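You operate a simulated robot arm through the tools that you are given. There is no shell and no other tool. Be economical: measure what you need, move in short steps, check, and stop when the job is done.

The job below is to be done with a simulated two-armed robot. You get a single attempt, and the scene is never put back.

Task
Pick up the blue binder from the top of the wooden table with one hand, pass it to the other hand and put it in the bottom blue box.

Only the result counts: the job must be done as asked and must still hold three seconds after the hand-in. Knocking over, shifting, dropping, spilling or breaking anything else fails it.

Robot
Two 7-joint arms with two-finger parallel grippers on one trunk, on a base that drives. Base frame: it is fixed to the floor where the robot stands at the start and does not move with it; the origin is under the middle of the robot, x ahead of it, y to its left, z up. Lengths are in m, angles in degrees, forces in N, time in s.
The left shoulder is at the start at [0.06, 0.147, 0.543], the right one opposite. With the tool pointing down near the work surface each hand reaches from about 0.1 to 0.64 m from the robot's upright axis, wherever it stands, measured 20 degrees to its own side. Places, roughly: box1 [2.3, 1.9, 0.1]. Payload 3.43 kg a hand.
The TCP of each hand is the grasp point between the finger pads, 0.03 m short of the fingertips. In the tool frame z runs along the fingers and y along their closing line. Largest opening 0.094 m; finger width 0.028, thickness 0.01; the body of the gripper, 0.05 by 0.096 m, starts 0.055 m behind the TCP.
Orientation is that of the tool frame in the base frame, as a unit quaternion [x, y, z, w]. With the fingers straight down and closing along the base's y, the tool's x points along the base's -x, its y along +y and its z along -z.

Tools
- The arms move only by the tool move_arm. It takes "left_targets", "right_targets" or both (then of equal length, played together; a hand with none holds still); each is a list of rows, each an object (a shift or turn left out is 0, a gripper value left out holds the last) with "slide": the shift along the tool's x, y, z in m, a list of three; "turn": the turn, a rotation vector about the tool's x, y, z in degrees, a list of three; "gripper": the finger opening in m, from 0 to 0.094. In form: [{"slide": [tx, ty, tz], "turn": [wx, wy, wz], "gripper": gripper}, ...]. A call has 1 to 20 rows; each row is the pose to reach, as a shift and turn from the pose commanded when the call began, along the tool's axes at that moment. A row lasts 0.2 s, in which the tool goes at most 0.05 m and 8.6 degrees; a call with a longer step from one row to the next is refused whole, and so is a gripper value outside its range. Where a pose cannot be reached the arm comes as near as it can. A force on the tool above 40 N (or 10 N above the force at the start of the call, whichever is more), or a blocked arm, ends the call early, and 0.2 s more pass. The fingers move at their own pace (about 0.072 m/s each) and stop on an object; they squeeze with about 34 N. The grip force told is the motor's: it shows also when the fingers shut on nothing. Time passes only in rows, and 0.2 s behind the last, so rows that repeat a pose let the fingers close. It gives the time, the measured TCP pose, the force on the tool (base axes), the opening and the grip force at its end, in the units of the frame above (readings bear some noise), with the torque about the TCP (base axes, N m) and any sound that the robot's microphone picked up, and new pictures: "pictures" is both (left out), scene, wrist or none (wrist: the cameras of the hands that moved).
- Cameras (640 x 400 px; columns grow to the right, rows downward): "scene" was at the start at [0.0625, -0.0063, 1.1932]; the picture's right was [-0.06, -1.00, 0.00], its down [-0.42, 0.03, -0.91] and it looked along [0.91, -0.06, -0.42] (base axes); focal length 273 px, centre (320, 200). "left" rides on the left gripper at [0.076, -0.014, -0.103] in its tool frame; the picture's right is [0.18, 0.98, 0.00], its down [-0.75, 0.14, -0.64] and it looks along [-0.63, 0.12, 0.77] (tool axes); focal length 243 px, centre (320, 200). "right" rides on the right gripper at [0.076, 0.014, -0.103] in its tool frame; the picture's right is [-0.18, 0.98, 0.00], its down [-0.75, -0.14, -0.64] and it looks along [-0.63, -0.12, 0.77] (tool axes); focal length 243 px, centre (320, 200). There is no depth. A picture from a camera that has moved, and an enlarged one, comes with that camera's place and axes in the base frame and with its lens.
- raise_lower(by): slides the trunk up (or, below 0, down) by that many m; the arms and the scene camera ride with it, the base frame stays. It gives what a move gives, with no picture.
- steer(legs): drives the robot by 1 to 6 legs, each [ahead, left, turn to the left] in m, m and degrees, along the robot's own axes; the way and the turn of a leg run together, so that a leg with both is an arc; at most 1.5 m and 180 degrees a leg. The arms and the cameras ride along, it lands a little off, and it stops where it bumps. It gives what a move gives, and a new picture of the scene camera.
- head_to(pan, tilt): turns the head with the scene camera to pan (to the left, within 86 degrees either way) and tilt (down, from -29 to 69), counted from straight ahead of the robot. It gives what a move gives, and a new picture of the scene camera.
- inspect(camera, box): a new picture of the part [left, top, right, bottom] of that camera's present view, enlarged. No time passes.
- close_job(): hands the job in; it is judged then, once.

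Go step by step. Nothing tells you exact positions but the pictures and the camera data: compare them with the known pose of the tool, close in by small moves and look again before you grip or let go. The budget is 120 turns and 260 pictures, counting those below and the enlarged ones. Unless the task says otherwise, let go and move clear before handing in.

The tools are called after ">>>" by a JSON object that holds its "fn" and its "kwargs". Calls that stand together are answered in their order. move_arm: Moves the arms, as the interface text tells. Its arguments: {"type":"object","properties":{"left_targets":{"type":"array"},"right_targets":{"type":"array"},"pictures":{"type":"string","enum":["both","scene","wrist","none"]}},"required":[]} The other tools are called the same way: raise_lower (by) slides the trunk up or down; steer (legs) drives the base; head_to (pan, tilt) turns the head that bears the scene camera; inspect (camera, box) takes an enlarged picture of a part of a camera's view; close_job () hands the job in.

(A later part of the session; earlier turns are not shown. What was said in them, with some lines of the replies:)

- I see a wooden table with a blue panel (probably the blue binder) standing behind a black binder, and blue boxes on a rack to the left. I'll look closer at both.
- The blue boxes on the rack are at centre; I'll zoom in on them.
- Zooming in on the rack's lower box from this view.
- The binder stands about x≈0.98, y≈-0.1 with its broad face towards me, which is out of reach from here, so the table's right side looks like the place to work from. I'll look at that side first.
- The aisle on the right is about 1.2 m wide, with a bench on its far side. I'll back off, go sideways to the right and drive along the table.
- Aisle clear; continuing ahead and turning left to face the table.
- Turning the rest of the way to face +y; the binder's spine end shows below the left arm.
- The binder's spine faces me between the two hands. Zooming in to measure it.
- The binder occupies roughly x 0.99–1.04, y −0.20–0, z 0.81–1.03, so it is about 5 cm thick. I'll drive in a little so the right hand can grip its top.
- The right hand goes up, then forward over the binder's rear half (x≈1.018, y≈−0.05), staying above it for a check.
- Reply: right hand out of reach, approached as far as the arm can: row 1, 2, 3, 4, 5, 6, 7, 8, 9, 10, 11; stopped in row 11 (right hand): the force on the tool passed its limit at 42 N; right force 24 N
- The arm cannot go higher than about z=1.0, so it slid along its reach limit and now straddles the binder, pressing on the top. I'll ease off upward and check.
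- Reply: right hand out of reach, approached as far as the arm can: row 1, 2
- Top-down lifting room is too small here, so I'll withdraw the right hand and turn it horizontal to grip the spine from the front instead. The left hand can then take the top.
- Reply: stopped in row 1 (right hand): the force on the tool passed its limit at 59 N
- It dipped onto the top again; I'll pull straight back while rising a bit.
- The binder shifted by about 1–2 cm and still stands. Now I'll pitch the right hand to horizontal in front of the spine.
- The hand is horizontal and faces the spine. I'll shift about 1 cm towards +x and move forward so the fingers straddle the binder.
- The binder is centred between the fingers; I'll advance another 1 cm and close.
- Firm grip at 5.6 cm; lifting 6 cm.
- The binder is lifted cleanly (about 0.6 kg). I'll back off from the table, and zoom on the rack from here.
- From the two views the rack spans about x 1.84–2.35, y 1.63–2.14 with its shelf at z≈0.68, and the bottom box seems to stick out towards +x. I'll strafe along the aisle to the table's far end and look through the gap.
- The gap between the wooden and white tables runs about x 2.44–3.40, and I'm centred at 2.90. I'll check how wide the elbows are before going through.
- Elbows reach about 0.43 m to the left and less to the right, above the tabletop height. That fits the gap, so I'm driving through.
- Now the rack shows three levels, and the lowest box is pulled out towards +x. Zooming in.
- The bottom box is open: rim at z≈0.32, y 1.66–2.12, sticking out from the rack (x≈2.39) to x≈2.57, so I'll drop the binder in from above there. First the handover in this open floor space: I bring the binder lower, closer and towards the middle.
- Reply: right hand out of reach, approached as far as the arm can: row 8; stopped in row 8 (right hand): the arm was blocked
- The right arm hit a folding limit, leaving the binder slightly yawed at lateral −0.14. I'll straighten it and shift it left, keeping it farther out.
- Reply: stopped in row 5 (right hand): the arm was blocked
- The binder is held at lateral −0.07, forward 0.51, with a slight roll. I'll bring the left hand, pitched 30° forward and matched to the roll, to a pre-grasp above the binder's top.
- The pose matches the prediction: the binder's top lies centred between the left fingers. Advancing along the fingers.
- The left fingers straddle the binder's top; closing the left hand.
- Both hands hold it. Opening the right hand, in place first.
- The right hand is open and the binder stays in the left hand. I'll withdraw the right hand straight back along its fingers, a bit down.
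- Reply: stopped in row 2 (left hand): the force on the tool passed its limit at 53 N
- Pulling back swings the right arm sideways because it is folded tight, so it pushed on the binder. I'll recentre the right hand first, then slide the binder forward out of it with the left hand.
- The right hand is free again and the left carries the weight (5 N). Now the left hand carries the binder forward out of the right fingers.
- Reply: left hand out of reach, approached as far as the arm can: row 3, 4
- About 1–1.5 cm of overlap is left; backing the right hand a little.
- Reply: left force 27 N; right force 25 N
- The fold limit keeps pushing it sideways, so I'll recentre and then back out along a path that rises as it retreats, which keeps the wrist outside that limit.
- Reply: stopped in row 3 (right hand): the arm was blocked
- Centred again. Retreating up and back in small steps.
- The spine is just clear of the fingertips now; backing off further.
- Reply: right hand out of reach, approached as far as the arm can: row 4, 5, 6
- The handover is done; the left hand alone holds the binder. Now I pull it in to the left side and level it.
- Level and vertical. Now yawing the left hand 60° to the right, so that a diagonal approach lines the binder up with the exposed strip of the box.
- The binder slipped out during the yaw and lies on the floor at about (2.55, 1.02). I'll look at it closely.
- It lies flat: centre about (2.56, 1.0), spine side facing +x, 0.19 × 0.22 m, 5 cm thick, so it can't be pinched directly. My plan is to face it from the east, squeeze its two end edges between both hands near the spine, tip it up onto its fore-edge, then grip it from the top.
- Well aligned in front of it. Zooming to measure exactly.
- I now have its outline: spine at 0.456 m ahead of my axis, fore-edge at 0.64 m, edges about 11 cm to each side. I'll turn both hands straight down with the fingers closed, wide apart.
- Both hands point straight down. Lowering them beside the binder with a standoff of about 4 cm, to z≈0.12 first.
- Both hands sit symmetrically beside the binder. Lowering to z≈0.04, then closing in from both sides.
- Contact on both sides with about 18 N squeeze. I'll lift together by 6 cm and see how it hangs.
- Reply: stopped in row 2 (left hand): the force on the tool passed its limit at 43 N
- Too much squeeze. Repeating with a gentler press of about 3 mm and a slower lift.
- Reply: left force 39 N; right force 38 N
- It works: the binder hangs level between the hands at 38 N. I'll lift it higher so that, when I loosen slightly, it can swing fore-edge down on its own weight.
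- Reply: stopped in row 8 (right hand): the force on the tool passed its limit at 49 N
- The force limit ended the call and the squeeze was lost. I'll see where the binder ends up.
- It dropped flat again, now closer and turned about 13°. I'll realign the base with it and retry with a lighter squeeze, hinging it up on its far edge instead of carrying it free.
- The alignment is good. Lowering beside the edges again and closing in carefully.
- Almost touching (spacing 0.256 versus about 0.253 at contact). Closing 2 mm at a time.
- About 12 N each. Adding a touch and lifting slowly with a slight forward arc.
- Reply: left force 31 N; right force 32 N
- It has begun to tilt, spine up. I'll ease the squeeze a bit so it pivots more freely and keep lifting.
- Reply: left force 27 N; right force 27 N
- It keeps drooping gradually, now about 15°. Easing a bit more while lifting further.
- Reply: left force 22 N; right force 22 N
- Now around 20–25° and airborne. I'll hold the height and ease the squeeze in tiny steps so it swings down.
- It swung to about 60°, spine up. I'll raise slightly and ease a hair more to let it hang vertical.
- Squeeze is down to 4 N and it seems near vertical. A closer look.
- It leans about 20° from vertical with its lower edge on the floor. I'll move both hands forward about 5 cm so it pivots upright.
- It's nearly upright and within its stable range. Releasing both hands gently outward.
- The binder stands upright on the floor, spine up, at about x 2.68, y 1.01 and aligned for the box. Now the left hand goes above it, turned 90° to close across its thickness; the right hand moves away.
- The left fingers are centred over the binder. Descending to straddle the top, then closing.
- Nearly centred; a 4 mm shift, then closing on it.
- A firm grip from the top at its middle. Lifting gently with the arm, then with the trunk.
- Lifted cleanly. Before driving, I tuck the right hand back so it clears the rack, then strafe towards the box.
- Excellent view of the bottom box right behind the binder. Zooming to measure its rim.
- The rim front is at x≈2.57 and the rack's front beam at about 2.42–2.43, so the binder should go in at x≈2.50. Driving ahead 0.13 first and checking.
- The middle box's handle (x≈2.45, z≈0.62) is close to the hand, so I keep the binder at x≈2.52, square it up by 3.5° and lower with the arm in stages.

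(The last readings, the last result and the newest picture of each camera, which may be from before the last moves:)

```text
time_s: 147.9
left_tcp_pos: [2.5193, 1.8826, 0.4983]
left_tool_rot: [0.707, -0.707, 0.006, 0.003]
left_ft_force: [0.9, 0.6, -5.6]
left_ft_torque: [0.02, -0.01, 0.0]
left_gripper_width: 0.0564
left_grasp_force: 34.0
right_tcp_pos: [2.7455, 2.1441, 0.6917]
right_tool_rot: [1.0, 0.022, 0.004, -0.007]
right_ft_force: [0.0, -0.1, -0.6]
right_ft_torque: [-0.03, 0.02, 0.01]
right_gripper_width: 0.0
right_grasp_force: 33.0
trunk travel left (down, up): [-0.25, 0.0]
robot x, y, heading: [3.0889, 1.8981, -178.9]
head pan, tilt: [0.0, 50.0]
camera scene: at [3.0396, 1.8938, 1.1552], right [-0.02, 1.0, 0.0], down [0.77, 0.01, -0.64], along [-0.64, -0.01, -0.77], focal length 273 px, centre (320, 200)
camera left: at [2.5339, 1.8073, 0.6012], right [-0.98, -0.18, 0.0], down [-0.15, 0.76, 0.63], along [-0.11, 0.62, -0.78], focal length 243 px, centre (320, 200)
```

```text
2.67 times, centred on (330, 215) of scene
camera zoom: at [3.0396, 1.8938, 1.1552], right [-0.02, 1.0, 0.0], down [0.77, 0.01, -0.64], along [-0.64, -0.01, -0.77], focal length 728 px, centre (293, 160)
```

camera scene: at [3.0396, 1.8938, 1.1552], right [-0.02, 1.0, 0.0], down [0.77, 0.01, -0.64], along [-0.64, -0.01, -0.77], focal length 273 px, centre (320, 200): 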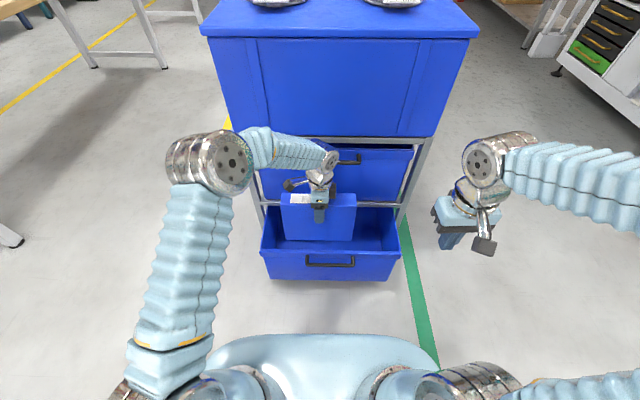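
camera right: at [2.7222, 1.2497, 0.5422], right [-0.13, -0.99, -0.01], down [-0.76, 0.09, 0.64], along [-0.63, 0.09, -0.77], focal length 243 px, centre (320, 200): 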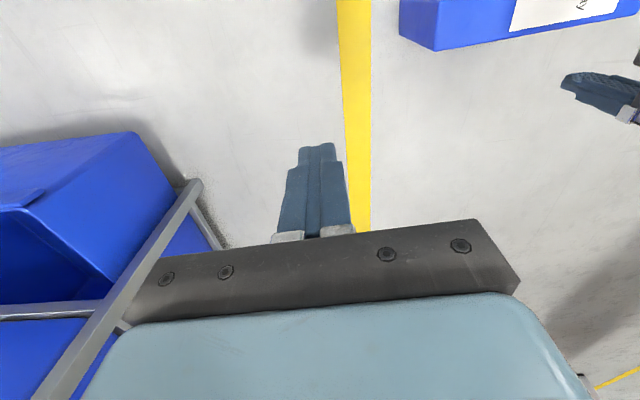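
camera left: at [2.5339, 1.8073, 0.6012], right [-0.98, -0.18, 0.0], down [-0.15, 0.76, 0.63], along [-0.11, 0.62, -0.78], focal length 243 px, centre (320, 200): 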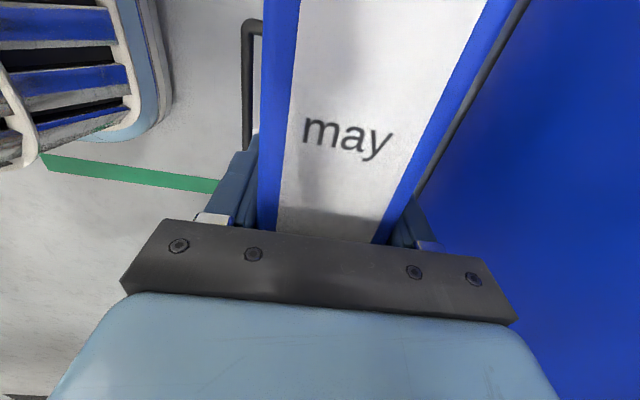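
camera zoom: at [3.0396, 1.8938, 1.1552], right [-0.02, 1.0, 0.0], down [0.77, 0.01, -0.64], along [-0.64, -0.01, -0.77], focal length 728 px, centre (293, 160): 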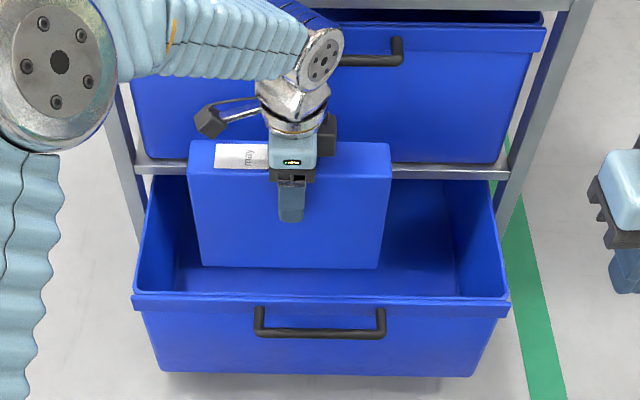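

The binder is right above the open part of the box, clear of rim and shelf. Continuing down.

>>> {"fn": "move_arm", "kwargs": {"left_targets": [{"slide": [0, 0, 0.025]}, {"slide": [0, 0, 0.05]}, {"slide": [0, 0, 0.075]}, {"slide": [0, 0, 0.1]}, {"slide": [0, 0, 0.12]}, {"slide": [0, 0, 0.12]}], "pictures": "both"}}

>>> {"fn": "inspect", "kwargs": {"camera": "scene", "box": [240, 140, 420, 290]}}

```text
time_s: 149.3
left_tcp_pos: [2.5222, 1.8813, 0.3784]
left_tool_rot: [-0.707, 0.707, -0.006, -0.002]
left_ft_force: [-0.1, -0.3, -5.9]
left_ft_torque: [0.01, -0.04, 0.01]
left_gripper_width: 0.0563
left_grasp_force: 33.8
right_tcp_pos: [2.7457, 2.1447, 0.6927]
right_tool_rot: [1.0, 0.023, 0.003, -0.007]
right_ft_force: [0.2, 0.8, -0.5]
right_ft_torque: [0.0, -0.01, 0.01]
right_gripper_width: 0.0001
right_grasp_force: 32.8
trunk travel left (down, up): [-0.25, 0.0]
robot x, y, heading: [3.0853, 1.8955, -179.0]
head pan, tilt: [0.0, 50.0]
camera scene: at [3.0396, 1.8939, 1.1552], right [-0.02, 1.0, 0.0], down [0.77, 0.01, -0.64], along [-0.64, -0.01, -0.77], focal length 273 px, centre (320, 200)
camera left: at [2.5366, 1.8059, 0.4808], right [-0.98, -0.18, 0.0], down [-0.15, 0.76, 0.63], along [-0.11, 0.62, -0.78], focal length 243 px, centre (320, 200)
```

scene: 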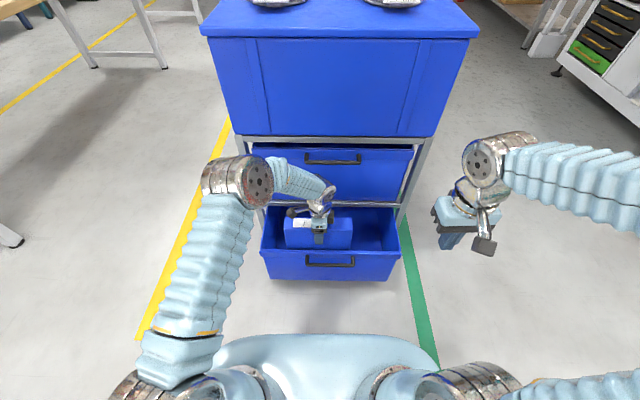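
left: 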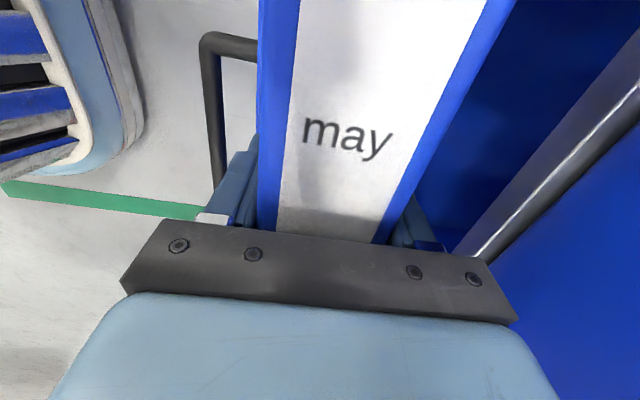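

```text
2.67 times, centred on (330, 215) of scene
camera zoom: at [3.0396, 1.8939, 1.1552], right [-0.02, 1.0, 0.0], down [0.77, 0.01, -0.64], along [-0.64, -0.01, -0.77], focal length 728 px, centre (293, 160)
```

zoom: 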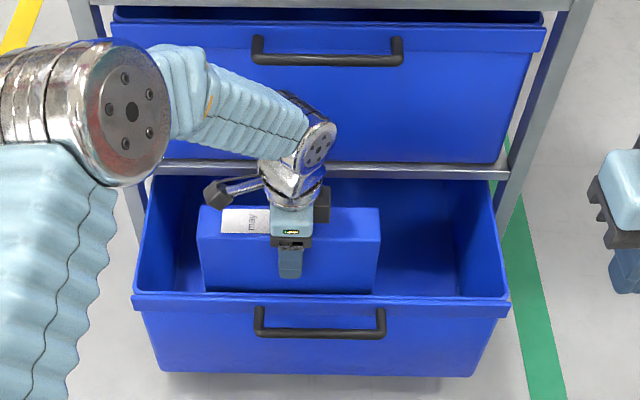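

It's entering the box cleanly. Lowering further in small steps until it nears the box floor.

>>> {"fn": "move_arm", "kwargs": {"left_targets": [{"slide": [0, 0, 0.02]}, {"slide": [0, 0, 0.04]}, {"slide": [0, 0, 0.06]}, {"slide": [0, 0, 0.075]}, {"slide": [0, 0, 0.09]}, {"slide": [0, 0, 0.1]}, {"slide": [0, 0, 0.1]}], "pictures": "both"}}

>>> {"fn": "inspect", "kwargs": {"camera": "scene", "box": [240, 140, 420, 290]}}

```text
time_s: 150.1
left_tcp_pos: [2.5163, 1.8816, 0.3374]
left_tool_rot: [0.707, -0.707, 0.0, 0.008]
left_ft_force: [-0.1, -3.5, 19.1]
left_ft_torque: [0.23, -0.92, -0.11]
left_gripper_width: 0.0563
left_grasp_force: 33.6
right_tcp_pos: [2.7461, 2.1436, 0.6931]
right_tool_rot: [1.0, 0.022, 0.003, -0.006]
right_ft_force: [-0.6, 0.1, -0.2]
right_ft_torque: [0.02, 0.03, 0.02]
right_gripper_width: 0.0
right_grasp_force: 33.3
trunk travel left (down, up): [-0.25, 0.0]
robot x, y, heading: [3.0858, 1.8947, -178.9]
head pan, tilt: [0.0, 50.0]
stopped in row 3 (left hand): the force on the tool passed its limit at 57 N (the readings are from after the stop); the commanded pose is now the measured one
camera scene: at [3.0411, 1.8937, 1.1557], right [-0.02, 1.0, 0.0], down [0.77, 0.01, -0.64], along [-0.64, -0.01, -0.77], focal length 273 px, centre (320, 200)
camera left: at [2.5313, 1.8057, 0.44], right [-0.98, -0.19, 0.01], down [-0.14, 0.76, 0.64], along [-0.13, 0.62, -0.77], focal length 243 px, centre (320, 200)
```

scene: 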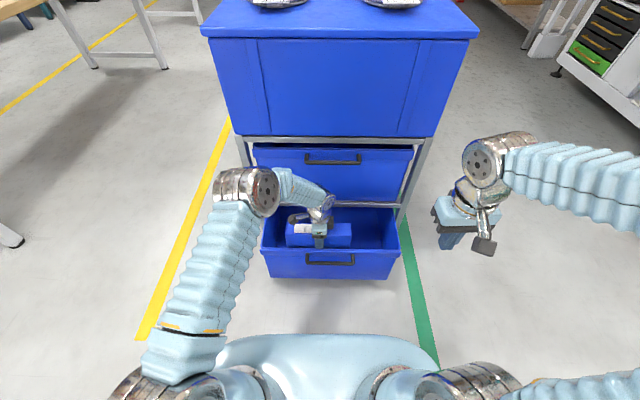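
left: 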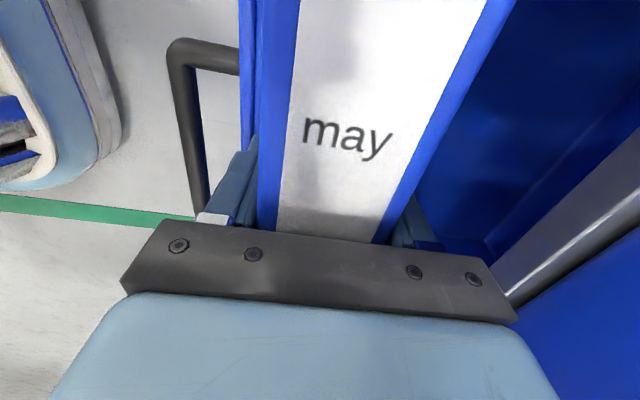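

```text
2.67 times, centred on (330, 215) of scene
camera zoom: at [3.0411, 1.8937, 1.1557], right [-0.02, 1.0, 0.0], down [0.77, 0.01, -0.64], along [-0.64, -0.01, -0.77], focal length 728 px, centre (293, 160)
```

zoom: 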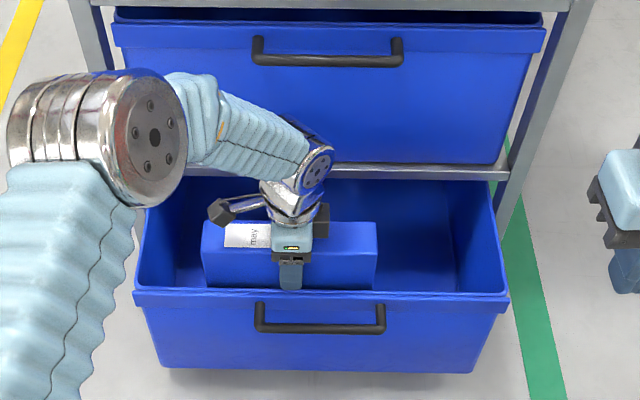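

It touched at the near side; probably the near finger or binder edge met the front rim. I'll raise 2 cm, shift 1.8 cm towards the rack, and look.

>>> {"fn": "move_arm", "kwargs": {"left_targets": [{"slide": [0, 0, -0.015]}, {"slide": [0, 0.003, -0.025]}, {"slide": [0, 0.012, -0.025]}, {"slide": [0, 0.018, -0.025]}, {"slide": [0, 0.018, -0.025]}], "pictures": "wrist"}}

>>> {"fn": "inspect", "kwargs": {"camera": "scene", "box": [270, 190, 390, 270]}}

```text
time_s: 151.3
left_tcp_pos: [2.4993, 1.8814, 0.3579]
left_tool_rot: [0.708, -0.707, 0.001, 0.005]
left_ft_force: [-0.5, 0.0, -5.3]
left_ft_torque: [0.04, -0.02, 0.0]
left_gripper_width: 0.0566
left_grasp_force: 33.7
right_tcp_pos: [2.7465, 2.1433, 0.6922]
right_tool_rot: [1.0, 0.022, 0.003, -0.007]
right_ft_force: [1.1, 0.4, 0.4]
right_ft_torque: [0.0, 0.05, -0.01]
right_gripper_width: 0.0
right_grasp_force: 33.3
trunk travel left (down, up): [-0.25, 0.0]
robot x, y, heading: [3.0859, 1.893, -179.1]
head pan, tilt: [0.0, 50.0]
camera left: at [2.5142, 1.8063, 0.461], right [-0.98, -0.19, 0.01], down [-0.14, 0.76, 0.63], along [-0.12, 0.62, -0.77], focal length 243 px, centre (320, 200)
```

left: 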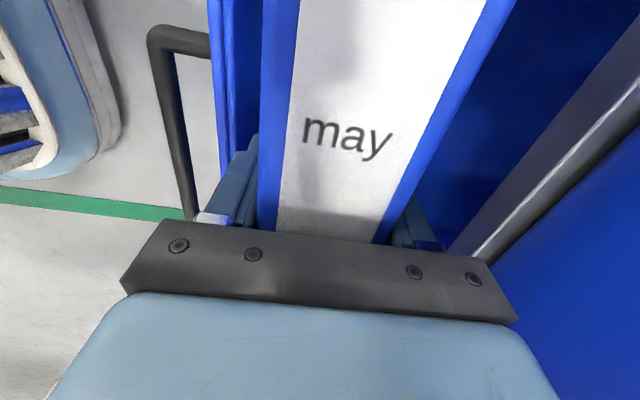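

```text
5.00 times, centred on (330, 230) of scene
camera zoom: at [3.0396, 1.8938, 1.1552], right [-0.02, 1.0, 0.0], down [0.77, 0.01, -0.64], along [-0.64, -0.01, -0.77], focal length 1365 px, centre (270, 50)
```

zoom: 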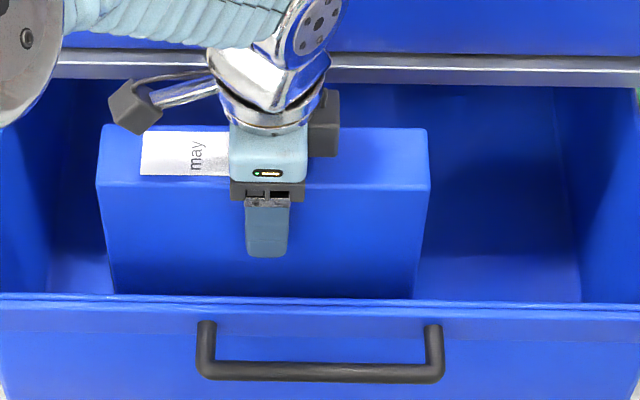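

Now there is a clear gap to the front rim. Lowering again slowly.

>>> {"fn": "move_arm", "kwargs": {"left_targets": [{"slide": [0, 0, 0.012]}, {"slide": [0, 0, 0.024]}, {"slide": [0, 0, 0.034]}, {"slide": [0, 0, 0.044]}, {"slide": [0, 0, 0.054]}, {"slide": [0, 0, 0.064]}, {"slide": [0, 0, 0.074]}, {"slide": [0, 0, 0.082]}, {"slide": [0, 0, 0.09]}], "pictures": "both"}}

>>> {"fn": "inspect", "kwargs": {"camera": "scene", "box": [270, 190, 390, 270]}}

```text
time_s: 153.3
left_tcp_pos: [2.4969, 1.8815, 0.2687]
left_tool_rot: [0.708, -0.706, 0.002, 0.005]
left_ft_force: [-0.1, 0.5, -4.7]
left_ft_torque: [0.0, -0.02, 0.01]
left_gripper_width: 0.0564
left_grasp_force: 34.1
right_tcp_pos: [2.7455, 2.1429, 0.6911]
right_tool_rot: [1.0, 0.023, 0.003, -0.007]
right_ft_force: [0.7, 0.5, -0.2]
right_ft_torque: [-0.02, -0.04, -0.01]
right_gripper_width: 0.0001
right_grasp_force: 33.1
trunk travel left (down, up): [-0.25, 0.0]
robot x, y, heading: [3.0875, 1.892, -179.1]
head pan, tilt: [0.0, 50.0]
camera scene: at [3.0396, 1.8938, 1.1552], right [-0.02, 1.0, 0.0], down [0.77, 0.01, -0.64], along [-0.64, -0.01, -0.77], focal length 273 px, centre (320, 200)
camera left: at [2.5129, 1.8053, 0.3717], right [-0.98, -0.19, 0.01], down [-0.14, 0.76, 0.63], along [-0.12, 0.62, -0.77], focal length 243 px, centre (320, 200)
```

scene: 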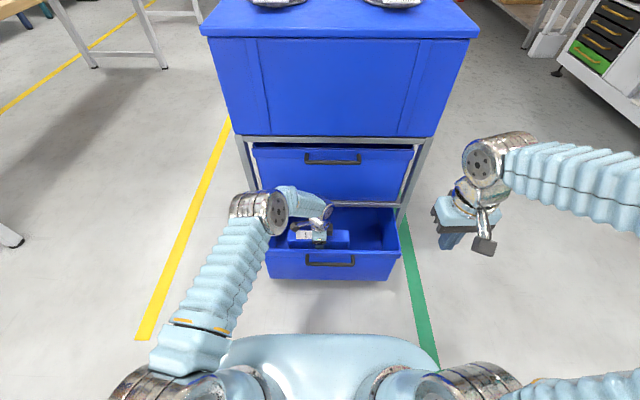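
left: 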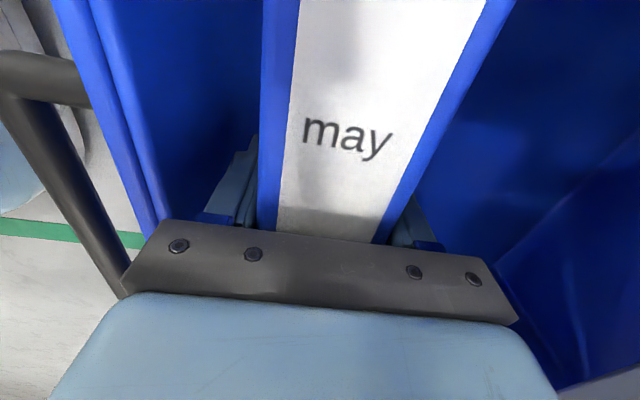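

```text
5.00 times, centred on (330, 230) of scene
camera zoom: at [3.0396, 1.8938, 1.1552], right [-0.02, 1.0, 0.0], down [0.77, 0.01, -0.64], along [-0.64, -0.01, -0.77], focal length 1365 px, centre (270, 50)
```

zoom: 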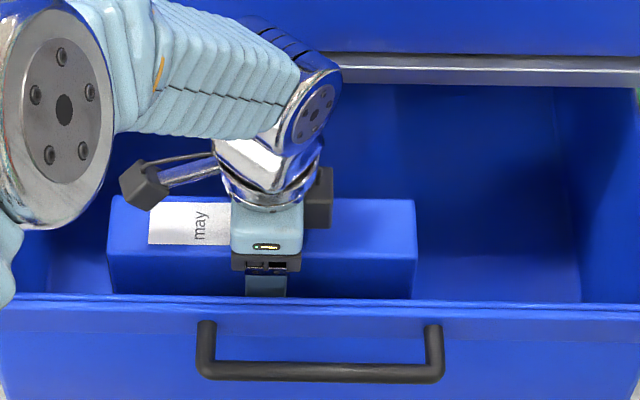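

All clear around it. Lowering the last few centimetres until it touches the box floor.

>>> {"fn": "move_arm", "kwargs": {"left_targets": [{"slide": [0, 0, 0.008]}, {"slide": [0, 0, 0.016]}, {"slide": [0, 0, 0.024]}, {"slide": [0, 0, 0.032]}, {"slide": [0, 0, 0.04]}, {"slide": [0, 0, 0.048]}], "pictures": "wrist"}}

>>> {"fn": "inspect", "kwargs": {"camera": "scene", "box": [230, 170, 410, 290]}}

```text
time_s: 154.7
left_tcp_pos: [2.4971, 1.8807, 0.2221]
left_tool_rot: [0.708, -0.706, 0.002, 0.006]
left_ft_force: [0.5, 0.2, -5.7]
left_ft_torque: [0.02, -0.02, 0.03]
left_gripper_width: 0.0563
left_grasp_force: 34.1
right_tcp_pos: [2.7459, 2.1448, 0.6926]
right_tool_rot: [1.0, 0.023, 0.003, -0.007]
right_ft_force: [0.8, 0.1, 0.5]
right_ft_torque: [-0.02, -0.02, 0.02]
right_gripper_width: 0.0001
right_grasp_force: 33.3
trunk travel left (down, up): [-0.25, 0.0]
robot x, y, heading: [3.0866, 1.8977, -178.9]
head pan, tilt: [0.0, 50.0]
camera left: at [2.5131, 1.8045, 0.3237], right [-0.98, -0.19, 0.01], down [-0.14, 0.76, 0.63], along [-0.12, 0.62, -0.77], focal length 243 px, centre (320, 200)
```

left: 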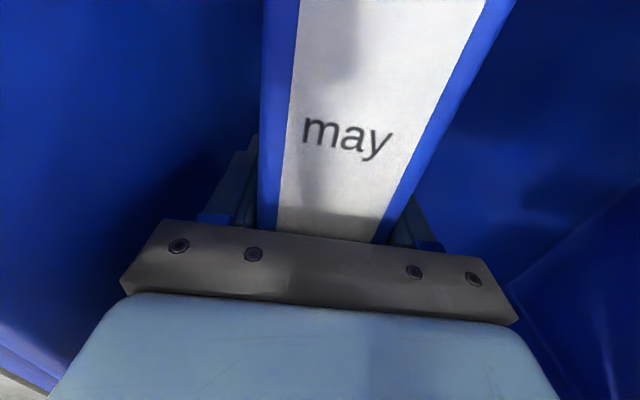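

```text
3.33 times, centred on (320, 230) of scene
camera zoom: at [3.0397, 1.8938, 1.1552], right [-0.02, 1.0, 0.0], down [0.77, 0.01, -0.64], along [-0.64, -0.01, -0.77], focal length 910 px, centre (320, 100)
```

zoom: 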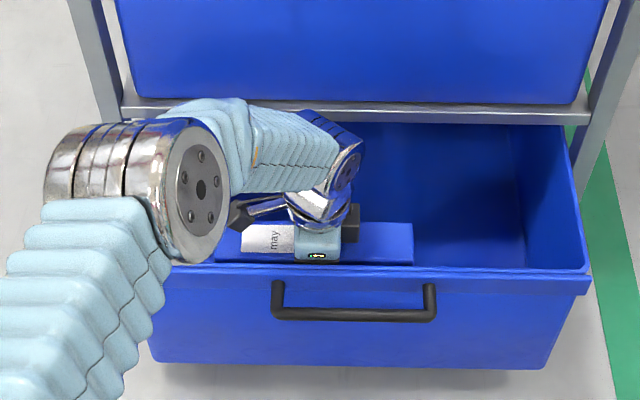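

The binder's bottom is now at about z 0.07, deep inside the box. I'll lower 1.5 cm more and release with a small opening.

>>> {"fn": "move_arm", "kwargs": {"left_targets": [{"slide": [0, 0, 0.008]}, {"slide": [0, 0, 0.015]}, {"slide": [0, 0, 0.015], "gripper": 0.065}, {"slide": [0, 0, 0.015], "gripper": 0.072}, {"slide": [0, 0, 0.015], "gripper": 0.072}, {"slide": [0, 0, 0.015], "gripper": 0.072}], "pictures": "wrist"}}

```text
time_s: 156.1
left_tcp_pos: [2.498, 1.8791, 0.2059]
left_tool_rot: [0.708, -0.706, 0.001, 0.007]
left_ft_force: [0.2, 0.0, 0.3]
left_ft_torque: [0.01, -0.04, -0.01]
left_gripper_width: 0.072
left_grasp_force: 0.1
right_tcp_pos: [2.7454, 2.143, 0.6919]
right_tool_rot: [1.0, 0.023, 0.004, -0.006]
right_ft_force: [0.4, -0.2, 0.5]
right_ft_torque: [-0.01, 0.0, 0.04]
right_gripper_width: 0.0002
right_grasp_force: 32.5
trunk travel left (down, up): [-0.25, 0.0]
robot x, y, heading: [3.086, 1.8933, -178.8]
head pan, tilt: [0.0, 50.0]
camera left: at [2.5126, 1.8036, 0.3088], right [-0.98, -0.19, 0.01], down [-0.14, 0.76, 0.63], along [-0.12, 0.62, -0.77], focal length 243 px, centre (320, 200)
```

left: 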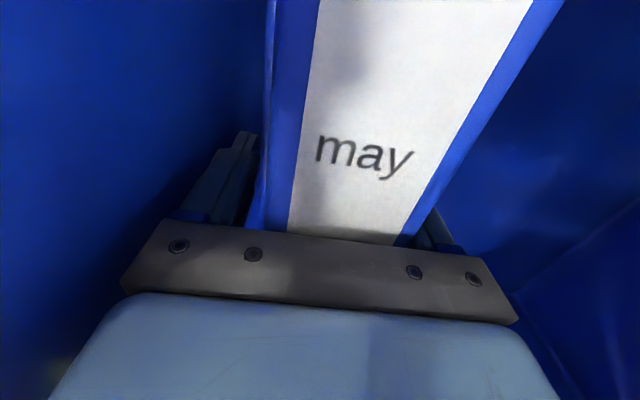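

Released; the binder stays standing between the fingers. Raising the hand straight out.

>>> {"fn": "move_arm", "kwargs": {"left_targets": [{"slide": [0, -0.002, -0.02]}, {"slide": [0, -0.002, -0.05]}, {"slide": [0, -0.002, -0.09]}, {"slide": [0, -0.002, -0.13]}, {"slide": [0, -0.002, -0.17]}, {"slide": [0, -0.008, -0.21]}, {"slide": [0, -0.015, -0.25]}, {"slide": [0, -0.02, -0.29]}, {"slide": [0, -0.025, -0.32]}, {"slide": [0, -0.025, -0.34]}], "pictures": "both"}}

>>> {"fn": "inspect", "kwargs": {"camera": "scene", "box": [230, 150, 410, 290]}}

```text
time_s: 158.3
left_tcp_pos: [2.5259, 1.8863, 0.5461]
left_tool_rot: [0.708, -0.707, 0.002, 0.006]
left_ft_force: [0.0, 0.7, 0.8]
left_ft_torque: [0.02, 0.0, 0.03]
left_gripper_width: 0.072
left_grasp_force: 0.0
right_tcp_pos: [2.7455, 2.1446, 0.6936]
right_tool_rot: [1.0, 0.022, 0.004, -0.006]
right_ft_force: [-0.1, -0.2, 0.1]
right_ft_torque: [-0.01, 0.04, 0.02]
right_gripper_width: 0.0
right_grasp_force: 32.4
trunk travel left (down, up): [-0.25, 0.0]
robot x, y, heading: [3.088, 1.8966, -178.7]
head pan, tilt: [0.0, 50.0]
camera scene: at [3.0399, 1.8938, 1.1552], right [-0.02, 1.0, 0.0], down [0.77, 0.01, -0.64], along [-0.64, -0.01, -0.77], focal length 273 px, centre (320, 200)
camera left: at [2.5417, 1.8092, 0.6488], right [-0.98, -0.19, 0.01], down [-0.14, 0.76, 0.63], along [-0.12, 0.62, -0.77], focal length 243 px, centre (320, 200)
```

scene: 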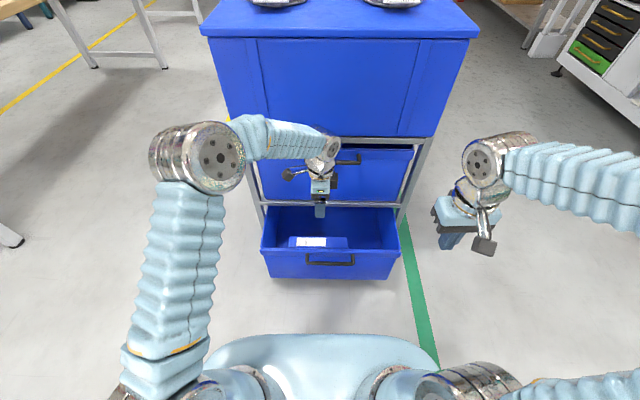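
left: 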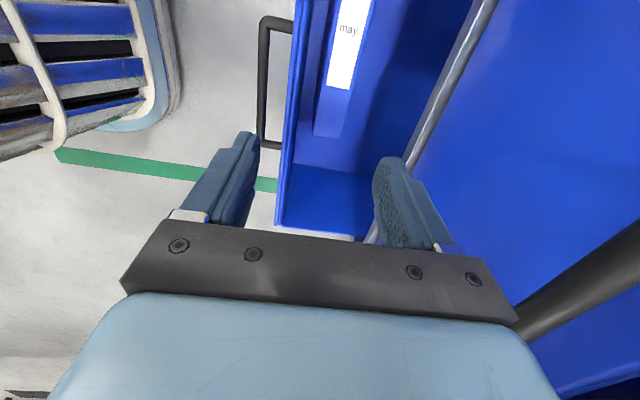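

```text
2.86 times, centred on (320, 220) of scene
camera zoom: at [3.0399, 1.8938, 1.1552], right [-0.02, 1.0, 0.0], down [0.77, 0.01, -0.64], along [-0.64, -0.01, -0.77], focal length 780 px, centre (320, 143)
```

zoom: 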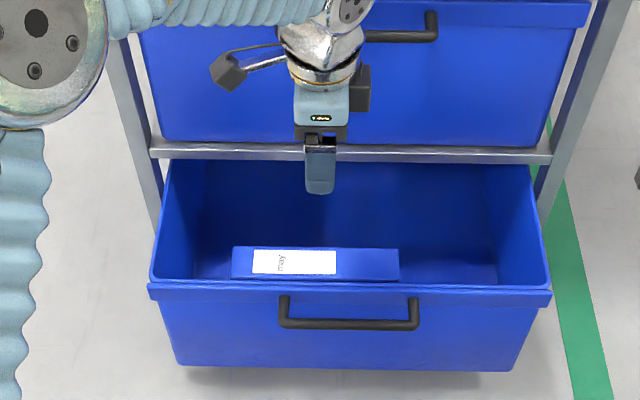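

The binder stands inside the bottom blue box. I'll back the robot away so it is clear of the rack, then confirm.

>>> {"fn": "steer", "kwargs": {"legs": [[-0.25, 0, 0]]}}

```text
time_s: 160.1
left_tcp_pos: [2.775, 1.8904, 0.5453]
left_tool_rot: [0.707, -0.707, 0.001, 0.005]
left_ft_force: [-0.2, -1.0, 0.3]
left_ft_torque: [0.0, 0.0, 0.02]
left_gripper_width: 0.0722
left_grasp_force: 0.0
right_tcp_pos: [2.9956, 2.1496, 0.6929]
right_tool_rot: [1.0, 0.023, 0.004, -0.007]
right_ft_force: [0.8, -0.3, 0.5]
right_ft_torque: [-0.01, 0.04, 0.01]
right_gripper_width: 0.0
right_grasp_force: 33.2
trunk travel left (down, up): [-0.25, 0.0]
robot x, y, heading: [3.337, 1.8987, -178.8]
head pan, tilt: [0.0, 50.0]
camera scene: at [3.2891, 1.8986, 1.1552], right [-0.02, 1.0, 0.0], down [0.77, 0.01, -0.64], along [-0.64, -0.01, -0.77], focal length 273 px, centre (320, 200)
```

scene: 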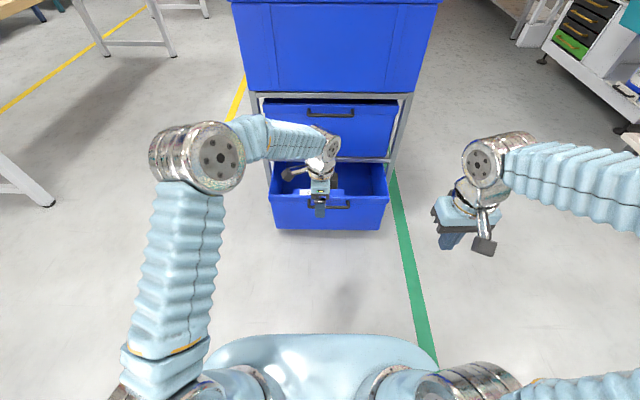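

The binder is resting in the bottom blue box and both hands are clear, so I'm handing in.

>>> {"fn": "close_job", "kwargs": {}}

```text
The job is handed in.
```

The blue binder is standing in the bottom blue box, both hands are clear of it, and the job is handed in. I saw nothing else get knocked over or moved.

The right hand picked the binder up from the table and passed it to the left. It then slipped out of the left hand onto the floor. I squeezed it between both hands to stand it up, and it fell once more, from about 20 cm, on the first try. After that the left hand picked it up from the top and lowered it into the box. On the way in it touched something, probably the front rim, and I saw no shift of the box.
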